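You operate a simulated robot arm through the tools that you are given. There is no shell and no other tool.

You are at the controls of a simulated robot arm. One attempt, no reset.

JOB
Switch the sealer off and fit the full roll from the sealer table.
Fine: it goes on the film spindle; the nearly empty roll goes on the sealer table; clamp the new roll; the other rolls and cores stay where they are. Set down upright: film roll.

The check looks at the end state, three seconds after you hand in, the way a careful person would. Anything else that was tipped, shoved, dropped, spilled or broken makes it a failure.

ROBOT AND FRAMES
A 6-joint arm with a two-finger gripper, fixed in place. Base frame: the origin is at the foot of the arm, x ahead of it, y to its left, z up; the work surface is at about z = 0.72. Units: m, degrees, N and s.
Its first joint turns from -166.0 to 166.0 degrees. Payload 3.43 kg.
Tool frame: the origin (TCP) lies between the finger pads and is the grasp point; the fingertips stand 0.02 m ahead of it; z points along the fingers, y is the line along which they close. Largest opening 0.19 m; the body of the gripper starts 0.248 m behind the TCP.
Orientation is told as [roll, pitch, yaw] about the base's x, y, z axes, in that order, counted from this pose: with the fingers straight down and closing along the base's y, the tool's x points along the base's -x, its y along +y and its z along -z.

CONTROLS
- The arm moves only by the tool step_arm. Its argument "rows" is a list of rows, each an object of numbers (a shift or turn left out is 0, a gripper value left out holds the last): "tx", "ty", "tz": the shift along the tool's x, y, z in units of 50 mm (1.0 is 50 mm); "rx", "ry", "rz": the turn, a rotation vector about the tool's x, y, z in units of 5 degrees (1.0 is 5 degrees); "fingers": the opening, from 0 (shut) to 1 (fully open). In form: [{"tx": .., "ty": .., "tz": .., "rx": .., "ry": .., "rz": .., "fingers": ..}, ...]. A call has 1 to 20 rows; each row shifts and turns the commanded pose from where the row before left it, along the tool's axes as they then stand. A call with a number of a shift or a turn outside -1 to 1 is refused whole. Each row takes 0.2 s and may step no farther than 0.05 m and 8.6 degrees from the row before; otherwise, or with a gripper value out of range, the whole call is refused. Where a pose cannot be reached the arm comes as near as it can. A force on the tool above 40 N (or 10 N above the force at the start of the call, whichever is more), or a blocked arm, ends the call early, and 0.2 s more pass. Each finger travels about 0.045 m/s and halts on what it meets, pressing with about 39 N; the grip force reading is that of the motor and also rises with nothing between the fingers. The clock runs only during rows and for 0.2 s after the last one: add rows that do not move to give the fingers time. The reply holds the time, the measured pose of the TCP, the force on the tool along the base axes, the opening and the grip force, in the units named above and with some noise, with the torque about the TCP (base axes, N m) and any sound that the robot's microphone picked up.
- Cameras (640 x 400 px; columns grow to the right, rows downward): "scene" is fixed at [0.3997, -0.6477, 1.3835]; the picture's right is [0.47, -0.88, 0.00], its down [-0.19, -0.10, -0.98] and it looks along [0.86, 0.46, -0.21] (base axes); focal length 214 px, centre (320, 200). "wrist" rides on the gripper at [0.07, -0.008, -0.288] in the tool frame; the picture's right is [0.12, 0.99, 0.00], its down [-0.96, 0.12, -0.25] and it looks along [-0.25, 0.03, 0.97] (tool axes); focal length 261 px, centre (320, 200). There is no depth. A picture from a camera that has moved, and an enlarged one, comes with that camera's place and axes in the base frame and with its lens.
- camera(camera): a new picture of that camera. The clock stands still meanwhile.
- raise_lower(by): slides the trunk up (or, below 0, down) by that many m; the arm rides with it, the base frame stays. It gives what a move gives, with no picture.
- zoom(camera, box): a new picture of the part [left, top, right, bottom] of that camera's present view, enlarged. The clock stands still meanwhile.
- hand_in(): hands the job in; it is judged then, once.

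Places have to be worked out from the pictures, the camera data and where the tool is seen. Open the gripper and draw the arm clear of the work before you hand the job in, unless the task says otherwise.

The tools are called after "Emit:" as name(argument=value, ...) on one line, values as JSON. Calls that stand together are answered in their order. step_arm: Moves the arm, as the interface text tells. Its arguments: {"type":"object","properties":{"rows":{"type":"array","items":{"type":"object","properties":{"tx":{"type":"number"},"ty":{"type":"number"},"tz":{"type":"number"},"rx":{"type":"number"},"ry":{"type":"number"},"rz":{"type":"number"},"fingers":{"type":"number"}}}}},"required":["rows"]} The other tools are called the same way: raise_lower (by) slides the trunk up or down; camera (camera) takes a picture; zoom (camera, box) takes an enlarged picture of a part of a camera's view; hand_in () hands the job in.

At the start:

```text
time: 0.0
ee_pos: [0.708, -0.1287, 1.2745]
tool_rot: [0.0, 0.0, 0.0]
wrist_force: [0.1, -0.2, -0.1]
torque: [0.02, -0.01, 0.02]
grip_width: 0.19
gripper_force: 0.0
trunk travel left (down, up): [-0.175, 0.065]
```

scene: 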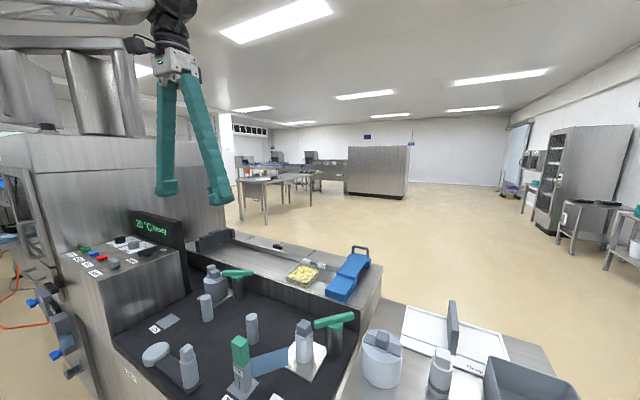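
wrist: 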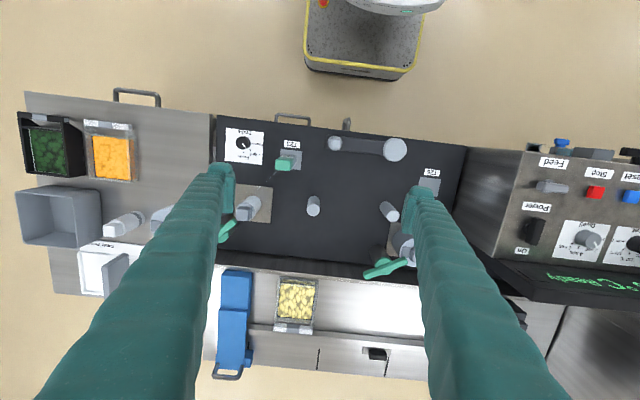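

The scene shows a packaging line with a machine panel on the left, dark deck with rolls, and clamps. I'll zoom in to identify the parts before moving.

Emit:
zoom(camera="scene", box=[100, 240, 260, 400])

Emit:
zoom(camera="scene", box=[220, 240, 380, 400])

Emit:
zoom(camera="scene", box=[340, 280, 580, 400])

Emit:
zoom(camera="scene", box=[20, 190, 220, 315])

Emit:
zoom(camera="wrist", box=[200, 100, 360, 260])

Emit:
zoom(camera="wrist", box=[320, 110, 480, 290])

Emit:
zoom(camera="wrist", box=[460, 120, 640, 300])

Emit:
zoom(camera="wrist", box=[0, 80, 240, 300])

```text
2.50 times, centred on (180, 320) of scene
camera zoom: at [0.3997, -0.6477, 1.3835], right [0.47, -0.88, 0.0], down [-0.19, -0.1, -0.98], along [0.86, 0.46, -0.21], focal length 536 px, centre (670, -100)
```

zoom: 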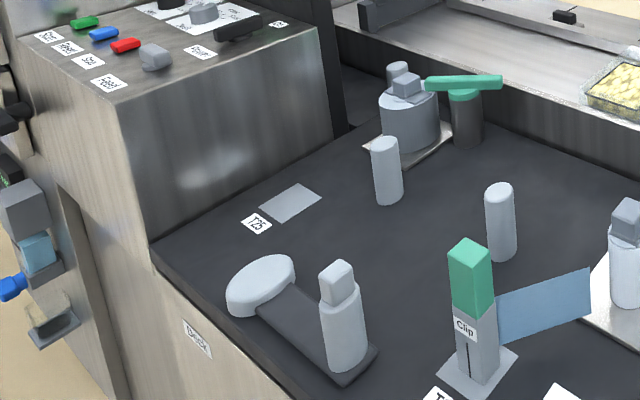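

```text
2.50 times, centred on (300, 320) of scene
camera zoom: at [0.3997, -0.6477, 1.3835], right [0.47, -0.88, 0.0], down [-0.19, -0.1, -0.98], along [0.86, 0.46, -0.21], focal length 536 px, centre (370, -100)
```

zoom: 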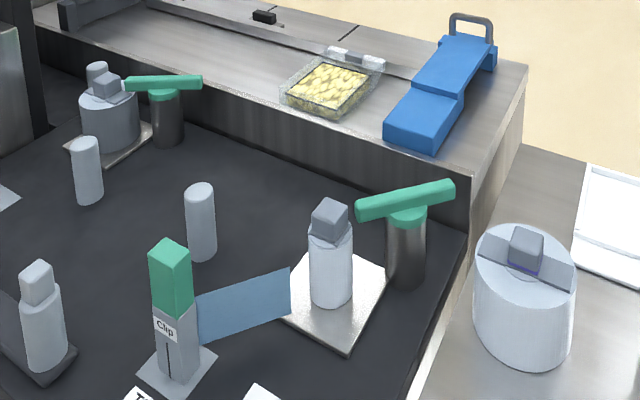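

```text
2.67 times, centred on (460, 340) of scene
camera zoom: at [0.3997, -0.6477, 1.3835], right [0.47, -0.88, 0.0], down [-0.19, -0.1, -0.98], along [0.86, 0.46, -0.21], focal length 572 px, centre (-53, -173)
```

zoom: 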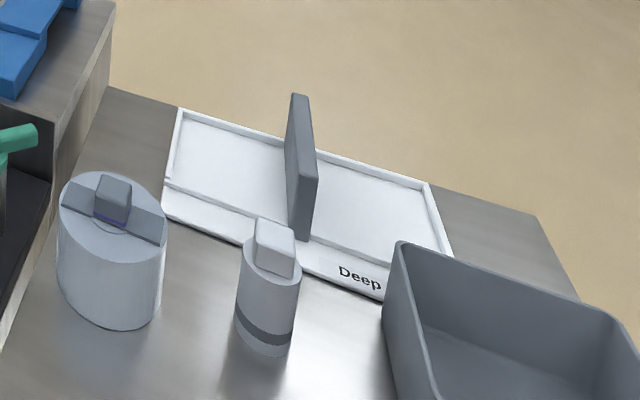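

```text
3.20 times, centred on (120, 252) of scene
camera zoom: at [0.3997, -0.6477, 1.3835], right [0.47, -0.88, 0.0], down [-0.19, -0.1, -0.98], along [0.86, 0.46, -0.21], focal length 686 px, centre (960, 32)
```

zoom: 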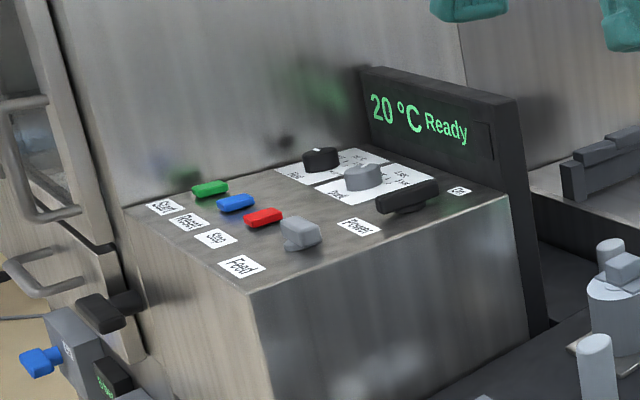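

```text
2.50 times, centred on (280, 180) of wrist
camera zoom: at [0.6382, -0.1352, 1.5629], right [-0.12, 0.99, 0.0], down [0.96, 0.12, 0.25], along [0.25, 0.03, -0.97], focal length 652 px, centre (420, 250)
```

zoom: 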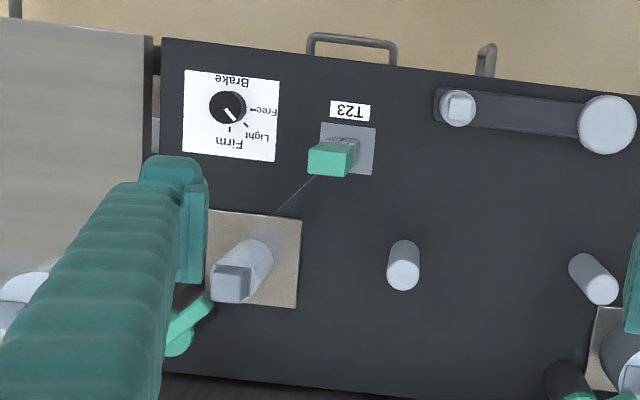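

```text
2.22 times, centred on (400, 200) of wrist
camera zoom: at [0.6382, -0.1352, 1.5629], right [-0.12, 0.99, 0.0], down [0.96, 0.12, 0.25], along [0.25, 0.03, -0.97], focal length 579 px, centre (142, 200)
```

zoom: 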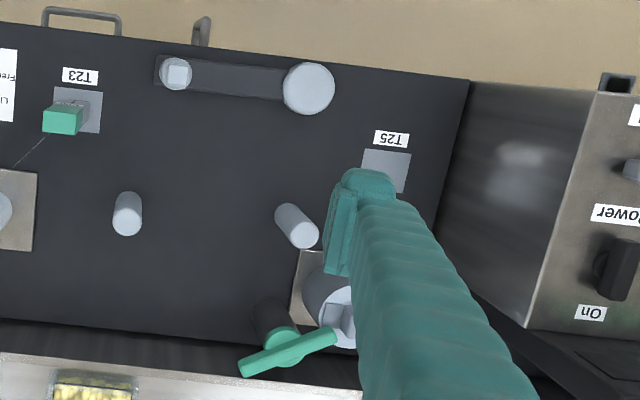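

```text
2.22 times, centred on (550, 210) of wrist
camera zoom: at [0.6382, -0.1352, 1.5629], right [-0.12, 0.99, 0.0], down [0.96, 0.12, 0.25], along [0.25, 0.03, -0.97], focal length 579 px, centre (-191, 178)
```

zoom: 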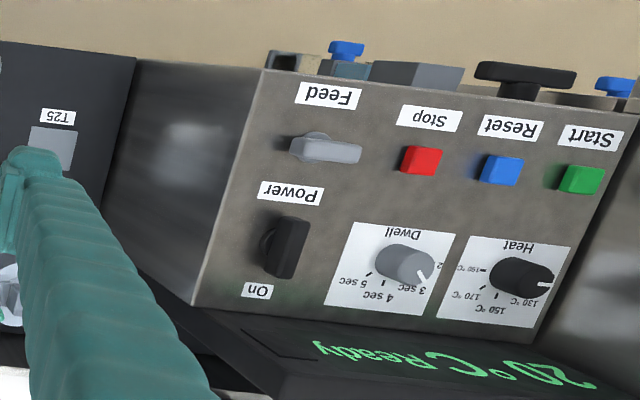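

```text
1.82 times, centred on (120, 190) of wrist
camera zoom: at [0.6382, -0.1352, 1.5629], right [-0.12, 0.99, 0.0], down [0.96, 0.12, 0.25], along [0.25, 0.03, -0.97], focal length 474 px, centre (684, 218)
```

zoom: 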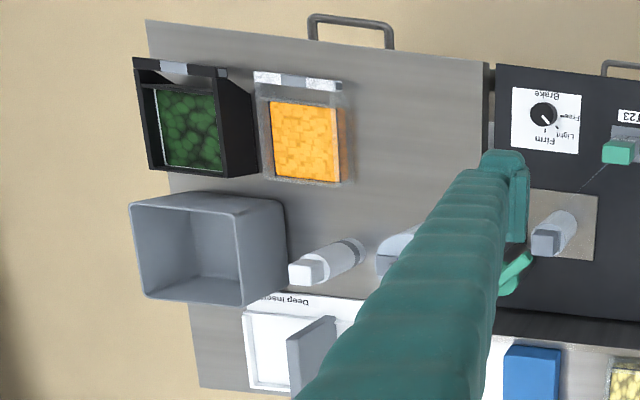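

I see a "film spindle" station with a film tail to a Clip post near y≈-0.3, a second station at the back, a full-looking roll and a banded small roll on the right table, and a Power switch on the panel. I'll shift right to view the table with the wrist camera.

Emit:
step_arm(rows=[{"ty": -1}, {"ty": -1}, {"ty": -1}, {"ty": -1}, {"ty": -1}, {}, {}])

Emit:
camera(camera="wrist")

```text
time: 1.6
ee_pos: [0.7084, -0.3777, 1.2757]
tool_rot: [-0.1, 0.0, 0.0]
wrist_force: [-0.3, -0.5, 0.0]
torque: [-0.01, -0.04, -0.01]
grip_width: 0.19
gripper_force: 0.0
trunk travel left (down, up): [-0.175, 0.065]
```

```text
taken
camera wrist: at [0.6372, -0.3855, 1.5627], right [-0.12, 0.99, 0.0], down [0.96, 0.12, 0.25], along [0.25, 0.03, -0.97], focal length 261 px, centre (320, 200)
```

wrist: 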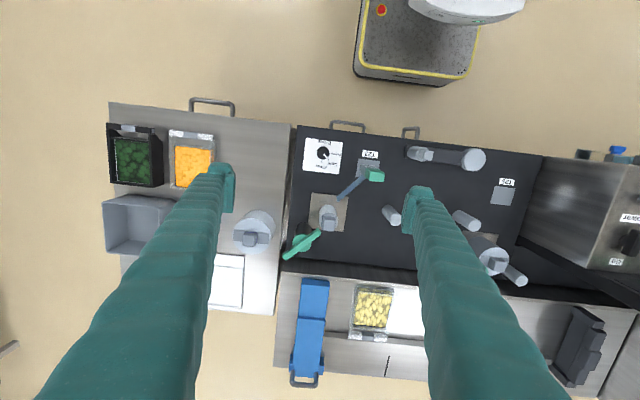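

From here the roll, spindle and table are visible; I'll enlarge the pieces.

Emit:
zoom(camera="wrist", box=[220, 120, 400, 270])

Emit:
zoom(camera="wrist", box=[380, 130, 560, 300])

Emit:
zoom(camera="wrist", box=[90, 90, 300, 320])

Emit:
camera(camera="scene")

```text
2.67 times, centred on (310, 195) of wrist
camera zoom: at [0.6372, -0.3855, 1.5627], right [-0.12, 0.99, 0.0], down [0.96, 0.12, 0.25], along [0.25, 0.03, -0.97], focal length 695 px, centre (347, 213)
```

zoom: 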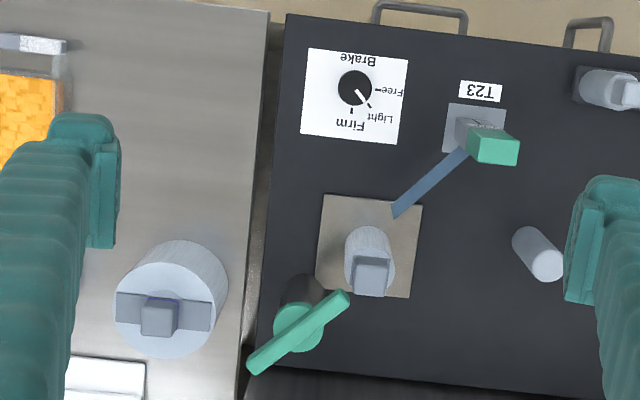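

```text
2.35 times, centred on (470, 215) of wrist
camera zoom: at [0.6372, -0.3855, 1.5627], right [-0.12, 0.99, 0.0], down [0.96, 0.12, 0.25], along [0.25, 0.03, -0.97], focal length 613 px, centre (-33, 165)
```

zoom: 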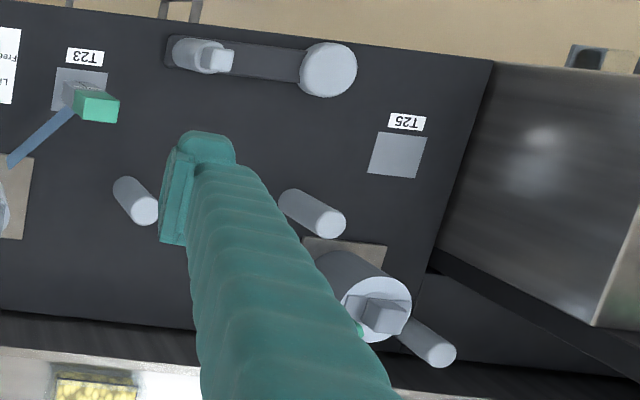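

```text
1.74 times, centred on (195, 205) of wrist
camera zoom: at [0.6372, -0.3855, 1.5627], right [-0.12, 0.99, 0.0], down [0.96, 0.12, 0.25], along [0.25, 0.03, -0.97], focal length 453 px, centre (537, 191)
```

zoom: 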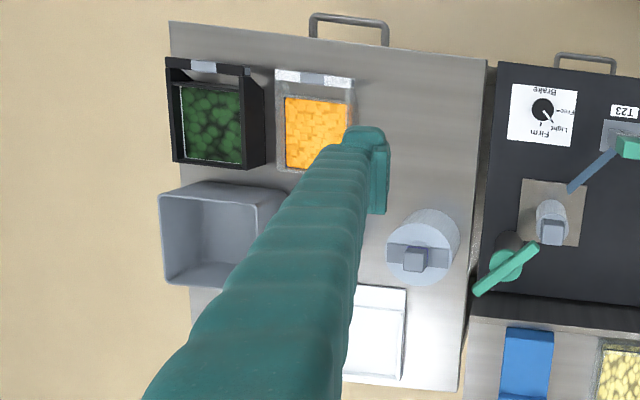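

```text
taken
```

scene: 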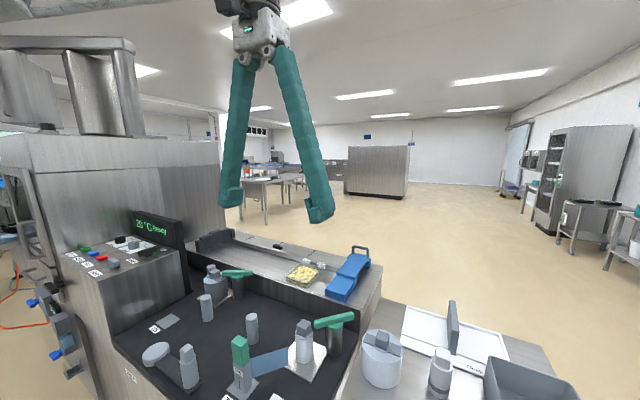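

The full roll sits on the right table around (0.97, -0.55), top z≈0.82, near the reach limit. Next I move left to look closely at the Power switch.

Emit:
step_arm(rows=[{"ty": 1}, {"ty": 1}, {"ty": 1}, {"ty": 1}, {"ty": 1}, {"ty": 1}, {"ty": 1}, {"ty": 1}, {"ty": 1}, {"ty": 1}, {"ty": 1}, {"ty": 1}, {"ty": 1}, {"ty": 1}, {"ty": 1}, {"ty": 0.6}, {}, {}])

Emit:
camera(camera="wrist")

Emit:
zoom(camera="wrist", box=[330, 130, 490, 230])

Emit:
camera(camera="scene")

```text
time: 5.4
ee_pos: [0.7109, 0.4019, 1.2735]
tool_rot: [-0.1, 0.0, 0.0]
wrist_force: [0.0, 0.2, 0.3]
torque: [-0.01, -0.02, -0.02]
grip_width: 0.1899
gripper_force: 0.1
trunk travel left (down, up): [-0.175, 0.065]
```

```text
taken
camera wrist: at [0.6396, 0.3934, 1.5608], right [-0.12, 0.99, 0.0], down [0.96, 0.12, 0.25], along [0.25, 0.03, -0.97], focal length 261 px, centre (320, 200)
```

wrist: 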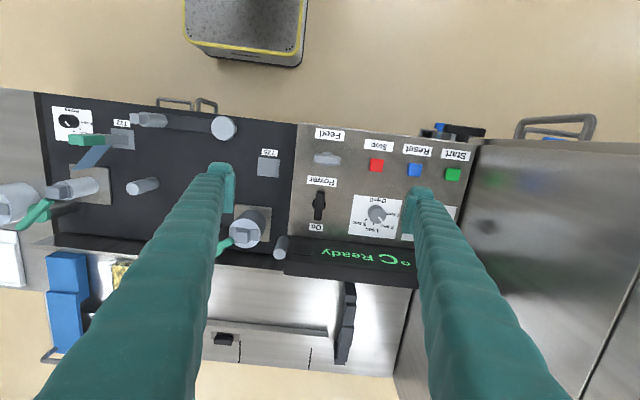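

```text
4.00 times, centred on (410, 180) of wrist
camera zoom: at [0.6396, 0.3934, 1.5608], right [-0.12, 0.99, 0.0], down [0.96, 0.12, 0.25], along [0.25, 0.03, -0.97], focal length 1043 px, centre (-40, 280)
```

zoom: 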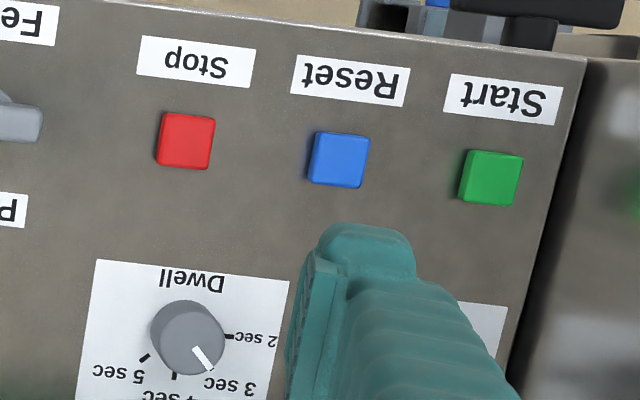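

```text
taken
```

scene: 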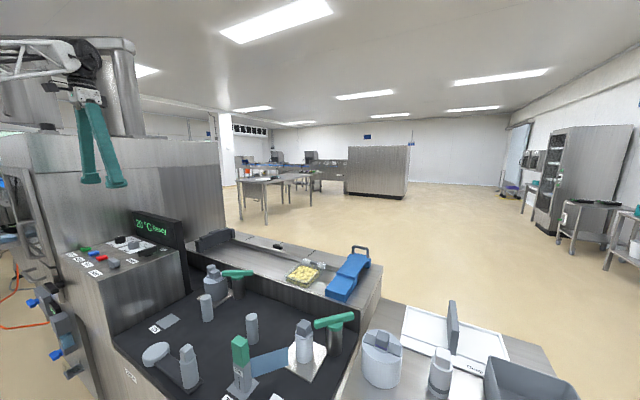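

The Power lever is directly below-ahead at about (0.775, 0.41, z≈1.05–1.08). I'll descend a bit for a close look.

Emit:
step_arm(rows=[{"tz": 0.8}, {"tz": 0.6}, {}])

Emit:
camera(camera="wrist")

Emit:
zoom(camera="wrist", box=[260, 130, 420, 230])

Emit:
zoom(camera="scene", box=[90, 220, 190, 282])

```text
time: 6.2
ee_pos: [0.7103, 0.4004, 1.2068]
tool_rot: [0.0, 0.1, 0.0]
wrist_force: [-0.7, -0.4, -0.2]
torque: [-0.03, 0.02, 0.03]
grip_width: 0.1901
gripper_force: 0.0
trunk travel left (down, up): [-0.175, 0.065]
```

```text
taken
camera wrist: at [0.6411, 0.3918, 1.4942], right [-0.12, 0.99, 0.0], down [0.96, 0.12, 0.25], along [0.25, 0.03, -0.97], focal length 261 px, centre (320, 200)
```

wrist: 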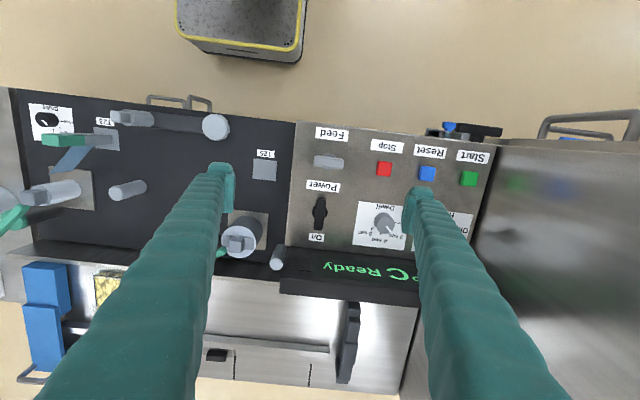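

```text
4.00 times, centred on (340, 180) of wrist
camera zoom: at [0.6411, 0.3918, 1.4942], right [-0.12, 0.99, 0.0], down [0.96, 0.12, 0.25], along [0.25, 0.03, -0.97], focal length 1043 px, centre (240, 280)
```

zoom: 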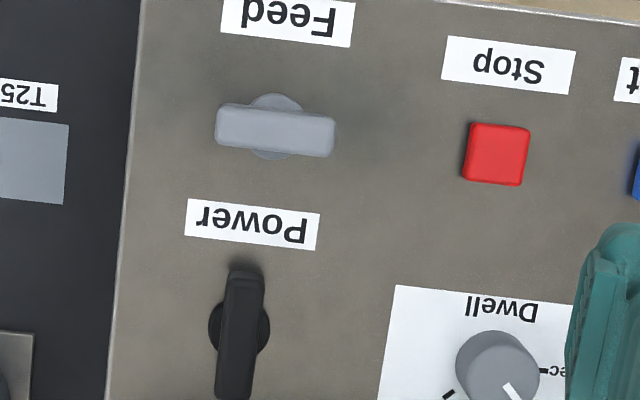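

```text
6.40 times, centred on (140, 251) of scene
camera zoom: at [0.3997, -0.6477, 1.3835], right [0.47, -0.88, 0.0], down [-0.19, -0.1, -0.98], along [0.86, 0.46, -0.21], focal length 1373 px, centre (1472, -126)
```

zoom: 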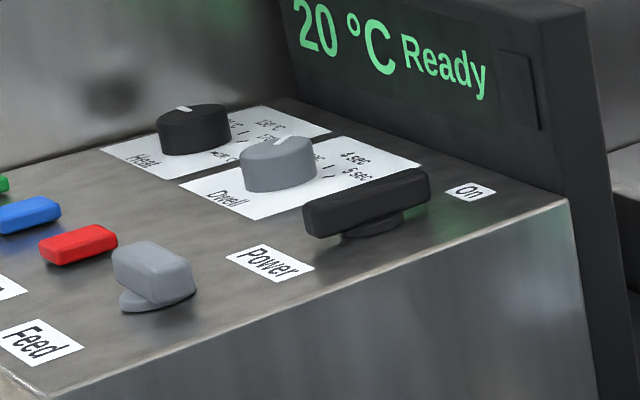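

Retriangulated: lever ≈ (0.805, 0.413, 0.965), bar along x pointing to "On". Zooming for its exact geometry.

Emit:
zoom(camera="wrist", box=[280, 170, 360, 250])

```text
5.00 times, centred on (320, 210) of wrist
camera zoom: at [0.6411, 0.3918, 1.4942], right [-0.12, 0.99, 0.0], down [0.96, 0.12, 0.25], along [0.25, 0.03, -0.97], focal length 1303 px, centre (320, 150)
```

zoom: 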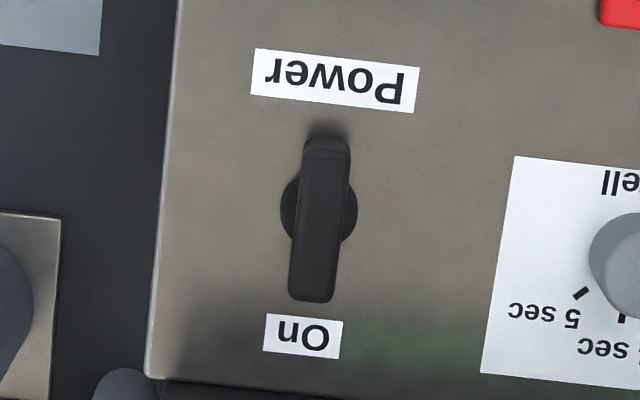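

Lever top centre ≈ (0.803, 0.411, 0.975), about 66 mm long along x and 19 mm wide. I'll narrow the fingers and move above it.

Emit:
step_arm(rows=[{"tx": -0.93, "ty": 0.1, "fingers": 0.4}, {"tx": -0.93, "ty": 0.1}, {"tz": 1}, {"tz": 1}, {"tz": 1}, {"tz": 0.5}, {}, {}])

Emit:
camera(camera="wrist")

Emit:
zoom(camera="scene", box=[80, 190, 240, 290])

```text
time: 8.0
ee_pos: [0.8006, 0.4108, 1.0316]
tool_rot: [0.0, 0.0, 0.0]
wrist_force: [-0.3, -1.0, -0.4]
torque: [0.01, 0.03, -0.01]
grip_width: 0.0759
gripper_force: 0.1
trunk travel left (down, up): [-0.175, 0.065]
```

```text
taken
camera wrist: at [0.7309, 0.4034, 1.3186], right [-0.12, 0.99, 0.0], down [0.96, 0.12, 0.25], along [0.25, 0.03, -0.97], focal length 261 px, centre (320, 200)
```

wrist: 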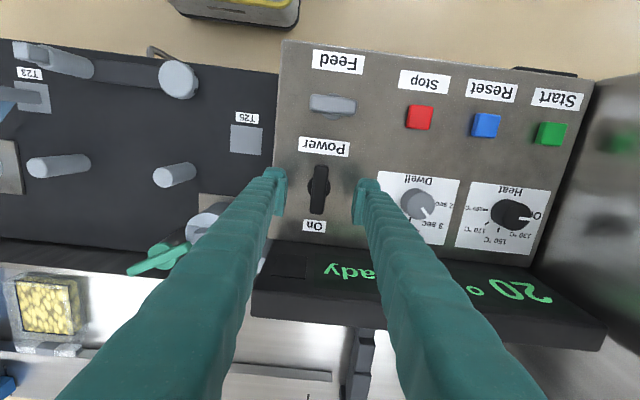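

```text
4.00 times, centred on (160, 240) of scene
camera zoom: at [0.3997, -0.6477, 1.3835], right [0.47, -0.88, 0.0], down [-0.19, -0.1, -0.98], along [0.86, 0.46, -0.21], focal length 858 px, centre (960, 40)
```

zoom: 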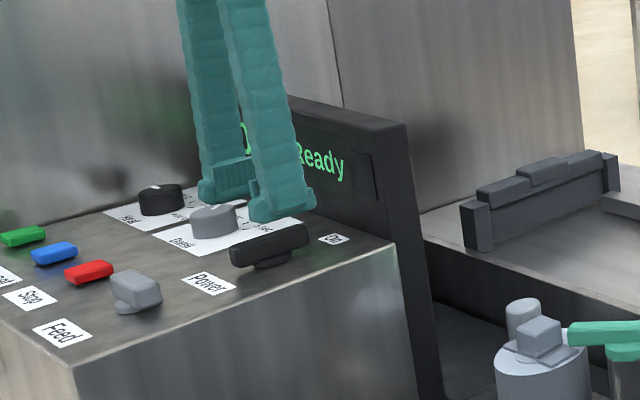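

Lever refined to (0.808, 0.410, ~0.96). I descend so the tips straddle the bar, then grip.

Emit:
step_arm(rows=[{"tx": -0.14, "tz": 0.4}, {"tz": 0.4}, {"tz": 0.3}, {"tz": 0.2}, {}])

Emit:
zoom(camera="scene", box=[120, 220, 200, 270])

Emit:
zoom(camera="wrist", box=[240, 130, 400, 230])

```text
time: 9.3
ee_pos: [0.8075, 0.4134, 0.9684]
tool_rot: [0.1, -0.3, 0.1]
wrist_force: [-4.7, -3.5, 20.2]
torque: [-0.7, 0.18, -0.11]
grip_width: 0.0761
gripper_force: 0.0
trunk travel left (down, up): [-0.175, 0.065]
stopped in row 5: the force on the tool passed its limit at 42 N (the readings are from after the stop); the commanded pose is now the measured one
```

```text
8.00 times, centred on (160, 245) of scene
camera zoom: at [0.3997, -0.6477, 1.3835], right [0.47, -0.88, 0.0], down [-0.19, -0.1, -0.98], along [0.86, 0.46, -0.21], focal length 1716 px, centre (1600, -160)
```

zoom: 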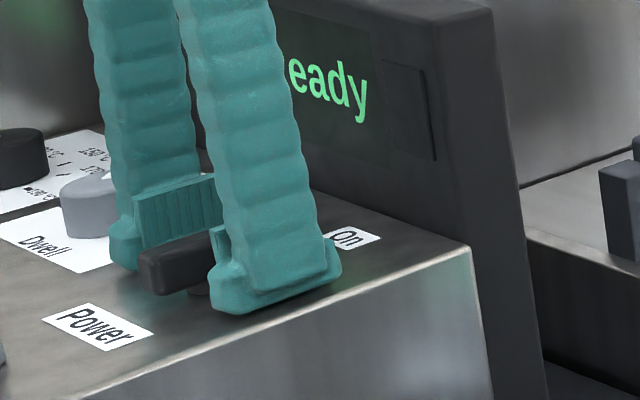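

```text
4.00 times, centred on (320, 180) of wrist
camera zoom: at [0.7356, 0.4057, 1.2562], right [-0.12, 0.99, 0.0], down [0.96, 0.11, 0.25], along [0.25, 0.03, -0.97], focal length 1043 px, centre (320, 280)
```

zoom: 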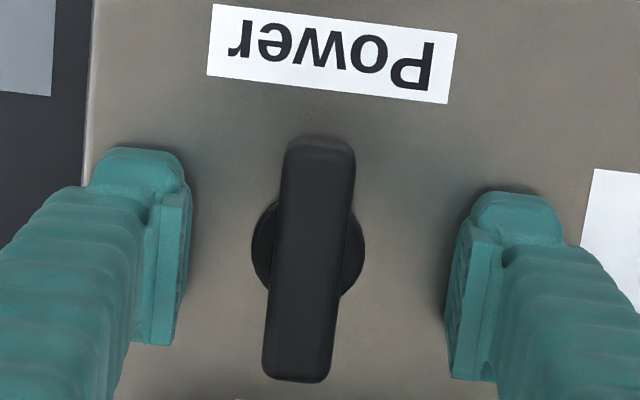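

The tips touched the panel (z≈0.947). I back off 8 mm, centre on the lever and close.

Emit:
step_arm(rows=[{"tz": -0.16, "tx": 0.08, "ty": -0.04}, {"fingers": 0.05}, {}, {}, {}, {}, {}])

Emit:
zoom(camera="wrist", box=[240, 130, 400, 230])

```text
time: 10.9
ee_pos: [0.8038, 0.4096, 0.9764]
tool_rot: [0.1, -0.3, 0.0]
wrist_force: [1.9, -22.9, 15.2]
torque: [-0.35, 0.1, 0.0]
grip_width: 0.019
gripper_force: 44.8
trunk travel left (down, up): [-0.175, 0.065]
```

```text
4.00 times, centred on (320, 180) of wrist
camera zoom: at [0.7327, 0.4022, 1.2634], right [-0.12, 0.99, 0.0], down [0.96, 0.11, 0.25], along [0.25, 0.03, -0.97], focal length 1043 px, centre (320, 280)
```

zoom: 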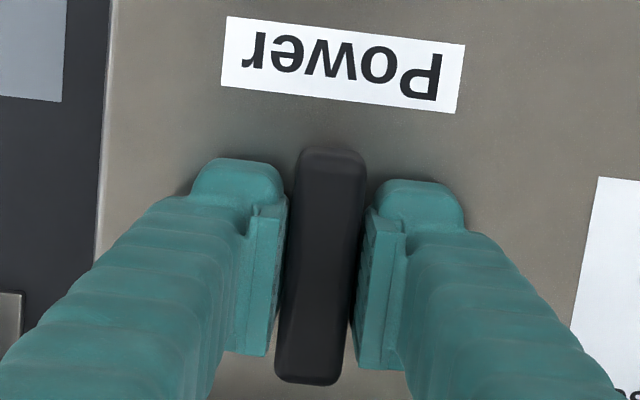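

Lever gripped (19 mm). I relieve the side force and try turning about tool z a few degrees to feel which way it goes.

Emit:
step_arm(rows=[{"ty": -0.05}, {}, {"rz": 1}, {"rz": 1}, {"rz": 1}, {}])

```text
time: 12.4
ee_pos: [0.8038, 0.4096, 0.9756]
tool_rot: [0.3, -0.5, -15.0]
wrist_force: [4.1, -5.0, 8.0]
torque: [-0.3, -0.21, 0.02]
grip_width: 0.019
gripper_force: 44.8
trunk travel left (down, up): [-0.175, 0.065]
stopped in row 6: the force on the tool passed its limit at 41 N (the readings are from after the stop); the commanded pose is now the measured one
```

The tool turned 15° clockwise but a force spike occurred; I check whether the lever followed.

Emit:
camera(camera="wrist")

Emit:
zoom(camera="wrist", box=[240, 130, 400, 230])

Emit:
zoom(camera="scene", box=[120, 200, 200, 270])

```text
taken
camera wrist: at [0.732, 0.4203, 1.2633], right [0.14, 0.99, 0.0], down [0.96, -0.14, 0.25], along [0.25, -0.03, -0.97], focal length 261 px, centre (320, 200)
```

wrist: 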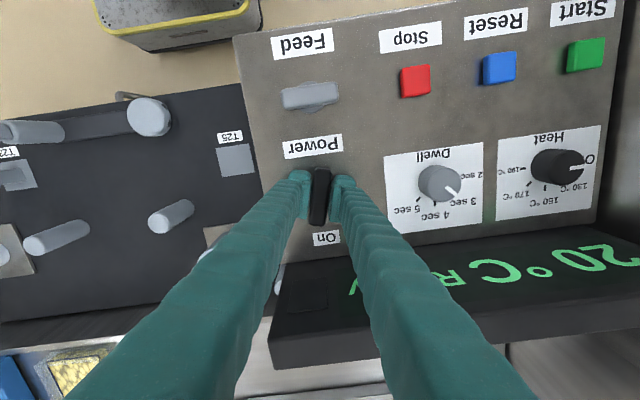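

```text
4.00 times, centred on (320, 180) of wrist
camera zoom: at [0.732, 0.4203, 1.2633], right [0.14, 0.99, 0.0], down [0.96, -0.14, 0.25], along [0.25, -0.03, -0.97], focal length 1043 px, centre (320, 280)
```

zoom: 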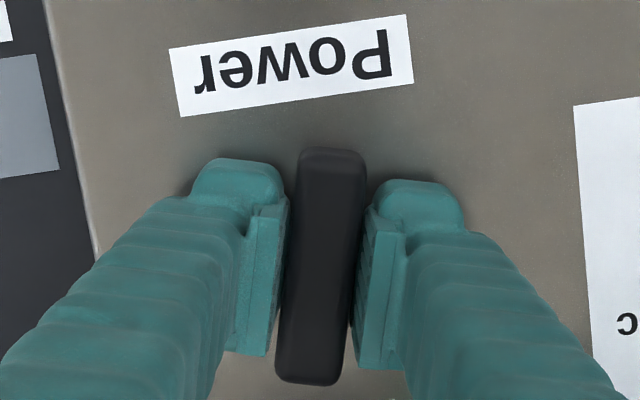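

```text
5.71 times, centred on (160, 235) of scene
camera zoom: at [0.3997, -0.6477, 1.3835], right [0.47, -0.88, 0.0], down [-0.19, -0.1, -0.98], along [0.86, 0.46, -0.21], focal length 1226 px, centre (1234, 0)
```

zoom: 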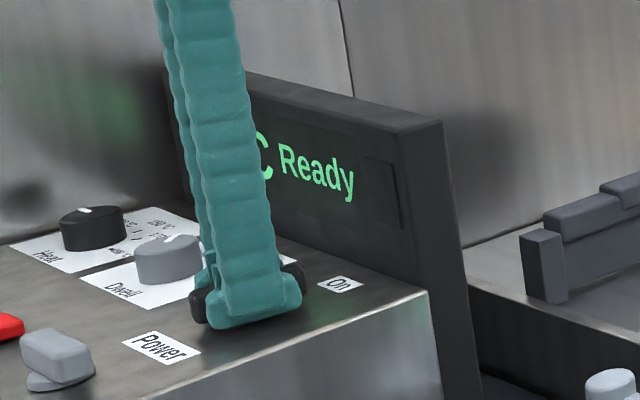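

The lever is following the fingers. I continue turning clockwise gently.

Emit:
step_arm(rows=[{"rz": 0.6}, {"rz": 0.6}, {"rz": 0.6}, {"rz": 0.6}, {"rz": 0.6}])

```text
time: 13.6
ee_pos: [0.8037, 0.4111, 0.9761]
tool_rot: [0.3, -0.3, -30.1]
wrist_force: [16.9, 2.5, 19.3]
torque: [-0.15, -0.01, 0.02]
grip_width: 0.019
gripper_force: 44.9
trunk travel left (down, up): [-0.175, 0.065]
```

Turning freely at -30°. I relieve x force slightly and go on.

Emit:
step_arm(rows=[{"tx": -0.026, "ty": 0.015, "tz": -0.03}, {"rz": 0.8}, {"rz": 0.8}, {"rz": 0.8}, {"rz": 0.8}])

Emit:
zoom(camera="scene", box=[120, 200, 200, 270])

```text
time: 14.8
ee_pos: [0.8046, 0.4103, 0.9766]
tool_rot: [0.3, -0.1, -46.1]
wrist_force: [-10.3, -5.0, 3.2]
torque: [-0.27, 0.16, 0.03]
grip_width: 0.0191
gripper_force: 44.7
trunk travel left (down, up): [-0.175, 0.065]
```

```text
5.71 times, centred on (160, 235) of scene
camera zoom: at [0.3997, -0.6477, 1.3835], right [0.47, -0.88, 0.0], down [-0.19, -0.1, -0.98], along [0.86, 0.46, -0.21], focal length 1226 px, centre (1234, 0)
```

zoom: 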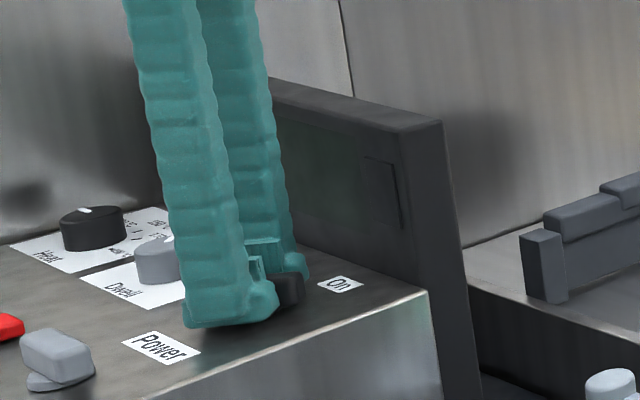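

The display went dark at 46°. I continue to the full quarter turn so the lever is fully at off.

Emit:
step_arm(rows=[{"rz": 0.8}, {"rz": 0.8}, {"rz": 0.8}, {"rz": 0.8}, {"rz": 0.8}])

Emit:
step_arm(rows=[{"rz": 0.8}, {"rz": 0.8}, {"rz": 0.8}, {"rz": 0.8}, {"rz": 0.8}])

```text
time: 16.0
ee_pos: [0.8055, 0.4106, 0.9762]
tool_rot: [0.2, -0.1, -66.0]
wrist_force: [-32.0, -6.1, -21.5]
torque: [-0.1, 0.34, -0.04]
grip_width: 0.0191
gripper_force: 45.5
trunk travel left (down, up): [-0.175, 0.065]
```

```text
time: 17.1
ee_pos: [0.8049, 0.4121, 0.9755]
tool_rot: [0.2, 0.2, -82.7]
wrist_force: [-8.5, 3.4, -7.2]
torque: [0.23, 0.19, -0.01]
grip_width: 0.0192
gripper_force: 45.1
trunk travel left (down, up): [-0.175, 0.065]
stopped in row 5: the force on the tool passed its limit at 49 N (the readings are from after the stop); the commanded pose is now the measured one
```

Nearly at 90°; finishing the last few degrees, then opening.

Emit:
step_arm(rows=[{"rz": 0.7}, {"rz": 0.7}, {}])

Emit:
step_arm(rows=[{"fingers": 0.35}, {}, {}, {}, {}, {"tz": -0.5}, {"tz": -1}, {"tz": -1}])

Emit:
camera(camera="wrist")

Emit:
zoom(camera="scene", box=[80, 190, 240, 290])

```text
time: 17.9
ee_pos: [0.8052, 0.4101, 0.9768]
tool_rot: [0.2, 0.1, -89.6]
wrist_force: [-10.6, 2.8, -7.1]
torque: [-0.11, 0.15, -0.04]
grip_width: 0.0192
gripper_force: 45.1
trunk travel left (down, up): [-0.175, 0.065]
```

```text
time: 19.7
ee_pos: [0.802, 0.4109, 1.1005]
tool_rot: [0.2, 0.1, -89.6]
wrist_force: [0.8, 0.2, 0.6]
torque: [0.02, 0.05, -0.02]
grip_width: 0.0665
gripper_force: 0.1
trunk travel left (down, up): [-0.175, 0.065]
```

```text
taken
camera wrist: at [0.7916, 0.4816, 1.388], right [0.99, 0.12, 0.0], down [0.12, -0.96, 0.25], along [0.03, -0.24, -0.97], focal length 261 px, centre (320, 200)
```

wrist: 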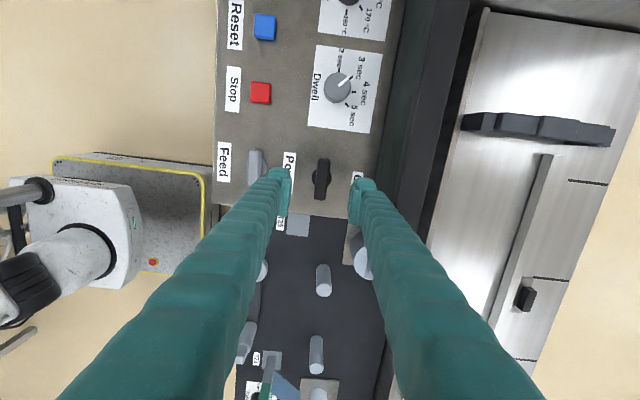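

```text
4.00 times, centred on (160, 240) of scene
camera zoom: at [0.3997, -0.6477, 1.3835], right [0.47, -0.88, 0.0], down [-0.19, -0.1, -0.98], along [0.86, 0.46, -0.21], focal length 858 px, centre (960, 40)
```

zoom: 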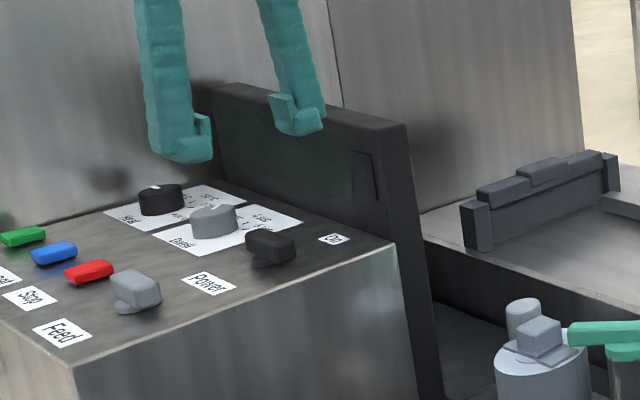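

The sealer is off (display dark, lever crosswise). Now I raise and move over the deck with this yaw to inspect the film spindle and clamp.

Emit:
step_arm(rows=[{"tz": -1}, {"tz": -1, "fingers": 1.0}, {"tx": -1}, {"tx": -1}, {"tx": -1}, {"tx": -1}, {"tx": -1}, {"tx": -1}, {"tx": -1}, {"tx": -1}, {"tx": -1}, {"tx": -1}, {"tx": -1}, {}])

Emit:
camera(camera="wrist")

Emit:
zoom(camera="wrist", box=[240, 150, 400, 250])

```text
time: 22.7
ee_pos: [0.8055, -0.1408, 1.1995]
tool_rot: [0.2, 0.1, -89.8]
wrist_force: [-0.5, -0.6, -1.5]
torque: [0.01, -0.01, 0.01]
grip_width: 0.1902
gripper_force: 0.1
trunk travel left (down, up): [-0.175, 0.065]
```

```text
taken
camera wrist: at [0.7958, -0.0703, 1.4874], right [0.99, 0.12, 0.0], down [0.12, -0.96, 0.25], along [0.03, -0.24, -0.97], focal length 261 px, centre (320, 200)
```

wrist: 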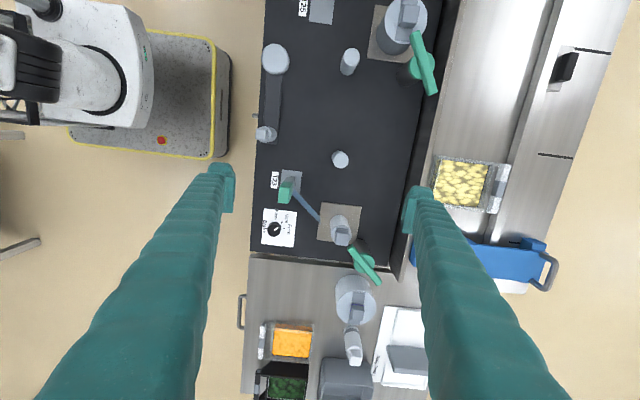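

```text
4.00 times, centred on (320, 200) of wrist
camera zoom: at [0.7958, -0.0703, 1.4874], right [0.99, 0.12, 0.0], down [0.12, -0.96, 0.25], along [0.03, -0.24, -0.97], focal length 1043 px, centre (320, 200)
```

zoom: 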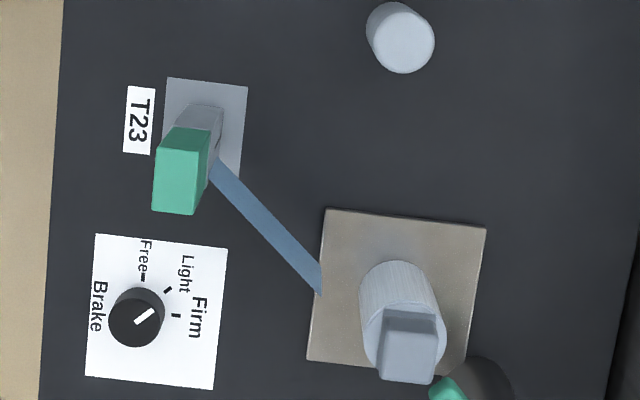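

Excellent view. Zooming on the front clamp, full roll, and the rear station's clamp.

Emit:
zoom(camera="wrist", box=[290, 195, 410, 285])

Emit:
zoom(camera="wrist", box=[310, 260, 430, 380])

Emit:
zoom(camera="wrist", box=[330, 0, 450, 100])

Emit:
zoom(camera="scene", box=[270, 300, 370, 390])

Emit:
zoom(camera="scene", box=[190, 255, 270, 310])

Emit:
zoom(camera="scene", box=[350, 310, 470, 400])

```text
4.44 times, centred on (350, 240) of wrist
camera zoom: at [0.7958, -0.0703, 1.4874], right [0.99, 0.12, 0.0], down [0.12, -0.96, 0.25], along [0.03, -0.24, -0.97], focal length 1158 px, centre (187, 22)
```

zoom: 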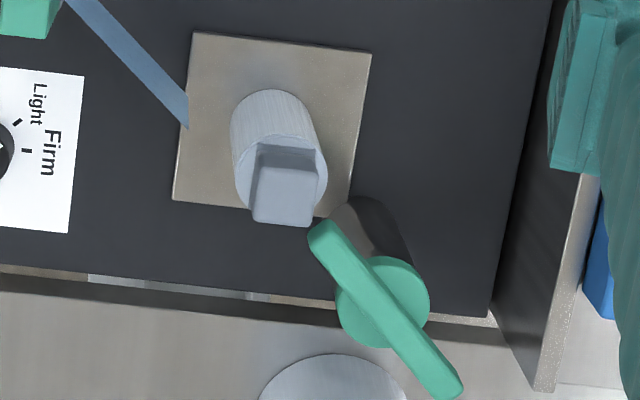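

```text
3.33 times, centred on (370, 320) of wrist
camera zoom: at [0.7958, -0.0703, 1.4874], right [0.99, 0.12, 0.0], down [0.12, -0.96, 0.25], along [0.03, -0.24, -0.97], focal length 869 px, centre (153, -200)
```

zoom: 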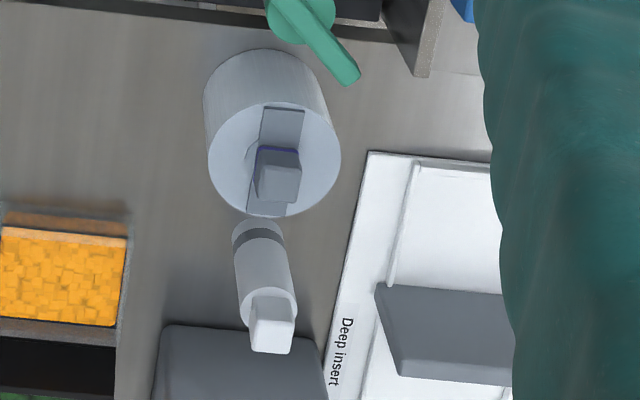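

```text
4.00 times, centred on (390, 50) of wrist
camera zoom: at [0.7958, -0.0703, 1.4874], right [0.99, 0.12, 0.0], down [0.12, -0.96, 0.25], along [0.03, -0.24, -0.97], focal length 1043 px, centre (40, 800)
```

zoom: 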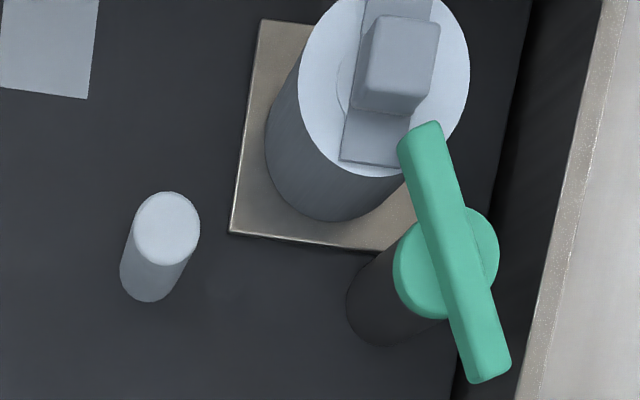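

```text
4.44 times, centred on (320, 345) of scene
camera zoom: at [0.3997, -0.6477, 1.3835], right [0.47, -0.88, 0.0], down [-0.19, -0.1, -0.98], along [0.86, 0.46, -0.21], focal length 953 px, centre (320, -444)
```

zoom: 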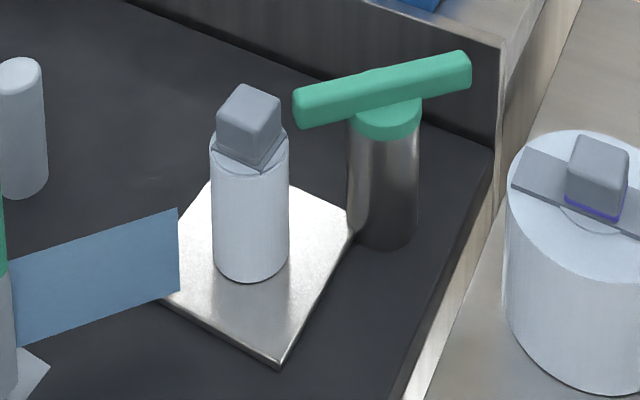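

```text
7.27 times, centred on (230, 282) of scene
camera zoom: at [0.3997, -0.6477, 1.3835], right [0.47, -0.88, 0.0], down [-0.19, -0.1, -0.98], along [0.86, 0.46, -0.21], focal length 1560 px, centre (974, -400)
```

zoom: 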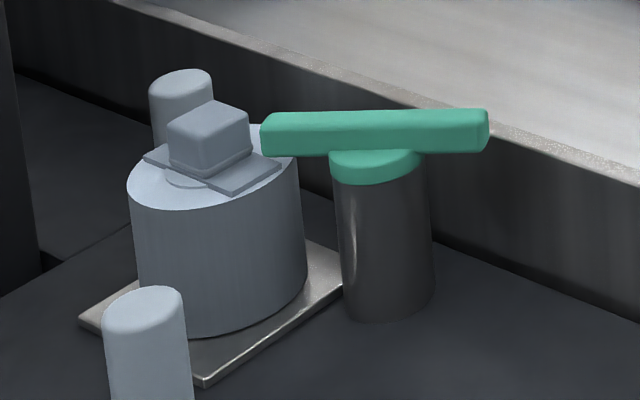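

```text
4.44 times, centred on (410, 355) of scene
camera zoom: at [0.3997, -0.6477, 1.3835], right [0.47, -0.88, 0.0], down [-0.19, -0.1, -0.98], along [0.86, 0.46, -0.21], focal length 953 px, centre (-80, -489)
```

zoom: 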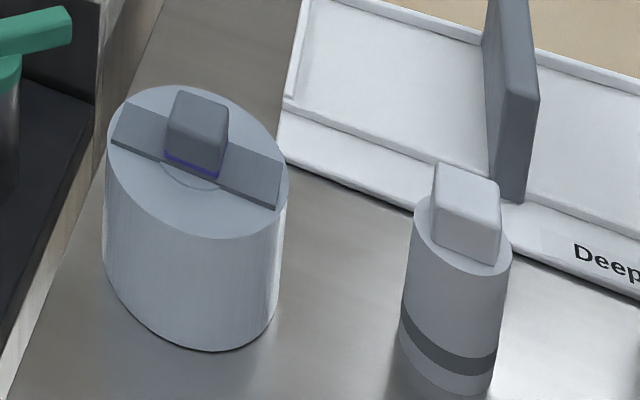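

Geometry: thin roll knob top ≈ (0.890, -0.327, 0.838); clamp bar centre ≈ (0.966, -0.401, 0.83), its bar pointing at the spindle (clamped); full roll knob top ≈ (0.968, -0.555, 0.837). I'll test reach above the clamp with yaw -45 so the fingers straddle the bar.

Emit:
step_arm(rows=[{"rz": -1}, {"rz": -1}, {"rz": -1}, {"rz": -1}, {"rz": -1}, {"rz": -1}, {"rz": -1}, {"rz": -1}, {"rz": -1}, {"tx": -1, "ty": -0.24}, {"tx": -1, "ty": -0.24}, {"tx": -1, "ty": -0.24}, {"tx": -1, "ty": -0.24}, {"tx": -1, "ty": -0.24}, {"tx": -0.94, "ty": -0.22}, {"tz": 1, "fingers": 0.4}, {"tz": 1}, {}])

Emit:
camera(camera="wrist")

Emit:
camera(camera="scene")

```text
refused: row 10 steps farther than a row can; nothing moved
```

```text
taken
camera wrist: at [0.7958, -0.0703, 1.4874], right [0.99, 0.12, 0.0], down [0.12, -0.96, 0.25], along [0.03, -0.24, -0.97], focal length 261 px, centre (320, 200)
```

wrist: 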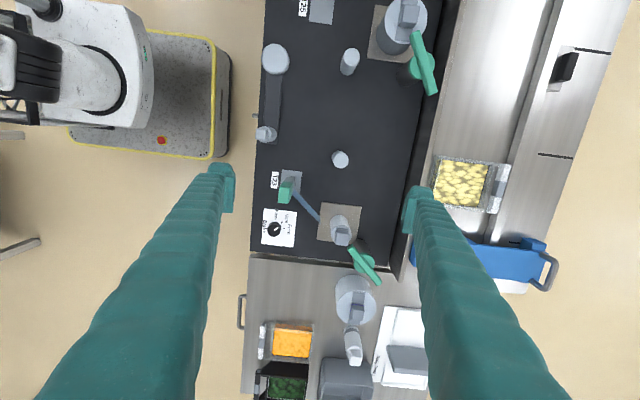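

```text
taken
```

scene: 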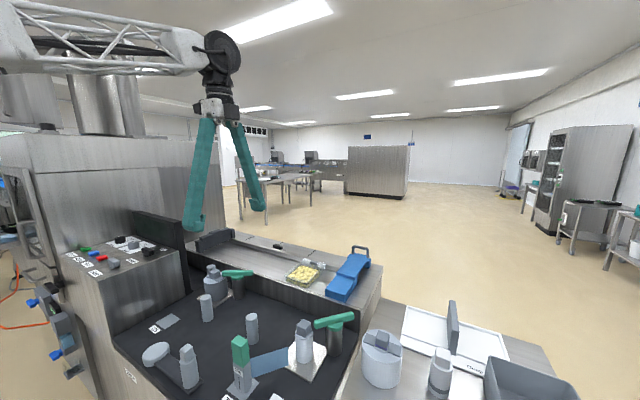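

The combined step was just over 50 mm; I resend with shorter rows.

Emit:
step_arm(rows=[{"rz": -1}, {"rz": -1}, {"rz": -1}, {"rz": -1}, {"rz": -1}, {"rz": -1}, {"rz": -1}, {"rz": -1}, {"rz": -1}, {"tx": -0.95, "ty": -0.2}, {"tx": -0.95, "ty": -0.2}, {"tx": -0.95, "ty": -0.2}, {"tx": -0.95, "ty": -0.2}, {"tx": -0.95, "ty": -0.2}, {"tx": -0.95, "ty": -0.2}, {"tx": -0.24, "ty": -0.2}, {"tz": 0.9, "fingers": 0.4}, {"tz": 0.9}, {}])

Emit:
camera(camera="wrist")

Emit:
camera(camera="scene")

```text
time: 26.7
ee_pos: [0.9246, -0.3825, 1.06]
tool_rot: [0.3, 0.0, -44.7]
wrist_force: [-0.3, 0.0, 0.7]
torque: [0.03, -0.03, -0.01]
grip_width: 0.1195
gripper_force: 0.1
out of reach, approached as far as the arm can: row 13, 14, 15, 16
trunk travel left (down, up): [-0.175, 0.065]
```

```text
taken
camera wrist: at [0.8673, -0.339, 1.3471], right [0.61, 0.79, 0.0], down [0.76, -0.59, 0.25], along [0.2, -0.15, -0.97], focal length 261 px, centre (320, 200)
```

wrist: 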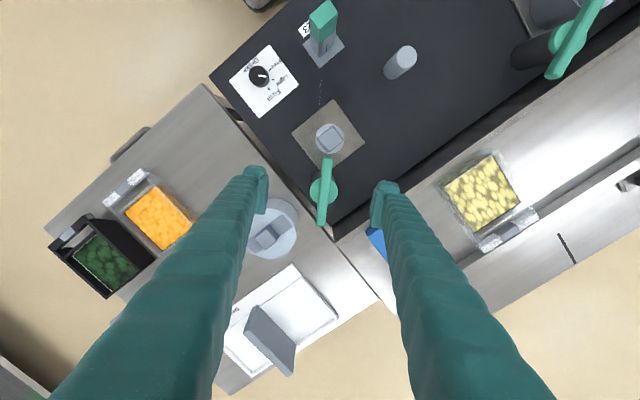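

```text
taken
```

scene: 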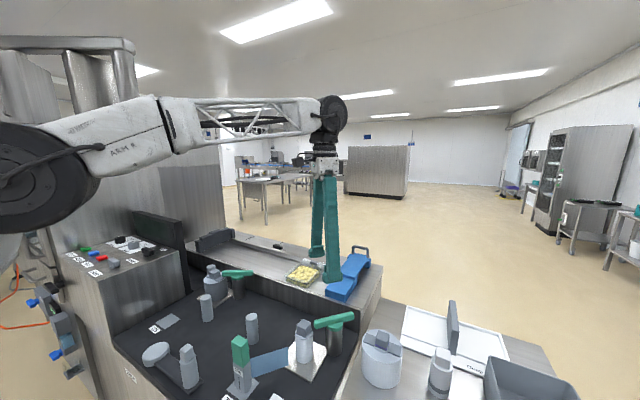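

Vertical-tool reach limits at r≈1.0 here; the clamp (r≈1.05) and full roll (r≈1.12) will need an outward tilt. Zooming in on clamp/spindle from this close view.

Emit:
zoom(camera="wrist", box=[260, 90, 400, 240])

Emit:
zoom(camera="wrist", box=[220, 170, 340, 270])

```text
2.67 times, centred on (330, 165) of wrist
camera zoom: at [0.8673, -0.339, 1.3471], right [0.61, 0.79, 0.0], down [0.76, -0.59, 0.25], along [0.2, -0.15, -0.97], focal length 695 px, centre (293, 293)
```

zoom: 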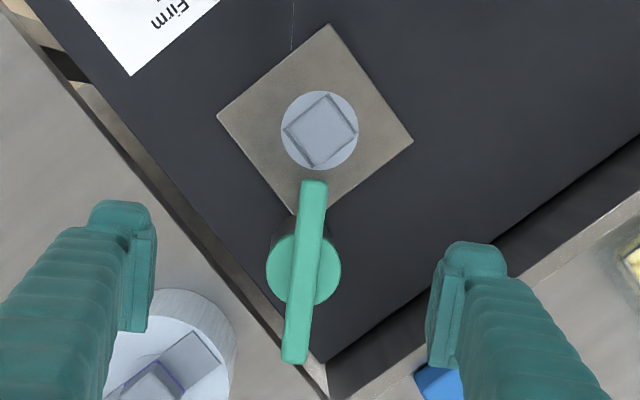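

```text
4.00 times, centred on (280, 220) of wrist
camera zoom: at [0.8673, -0.339, 1.3471], right [0.61, 0.79, 0.0], down [0.76, -0.59, 0.25], along [0.2, -0.15, -0.97], focal length 1043 px, centre (480, 120)
```

zoom: 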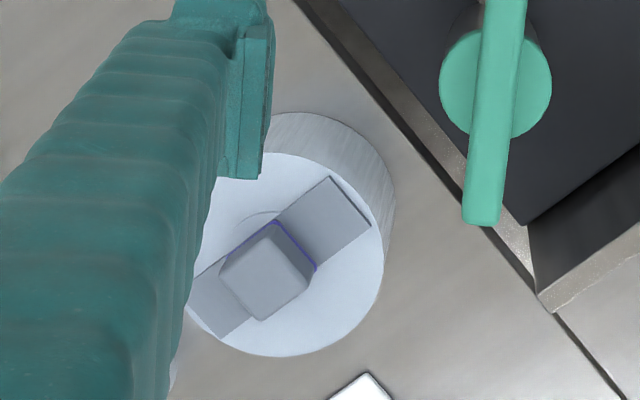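

Key geometry: spindle axis (0.890,-0.328); clamp post (0.965,-0.402), bar azimuth ≈135.5° pointing at the spindle, z≈0.825–0.85. I tilt the tool 15° outward along the bar to gain reach and check the pose.

Emit:
step_arm(rows=[{"ry": -1, "fingers": 0.35}, {"ry": -1}, {"ry": -1}, {}])

```text
time: 27.7
ee_pos: [0.9256, -0.3802, 1.0594]
tool_rot: [0.4, -15.1, -44.7]
wrist_force: [0.2, 0.0, -0.4]
torque: [0.0, -0.04, -0.02]
grip_width: 0.0666
gripper_force: 0.1
trunk travel left (down, up): [-0.175, 0.065]
```

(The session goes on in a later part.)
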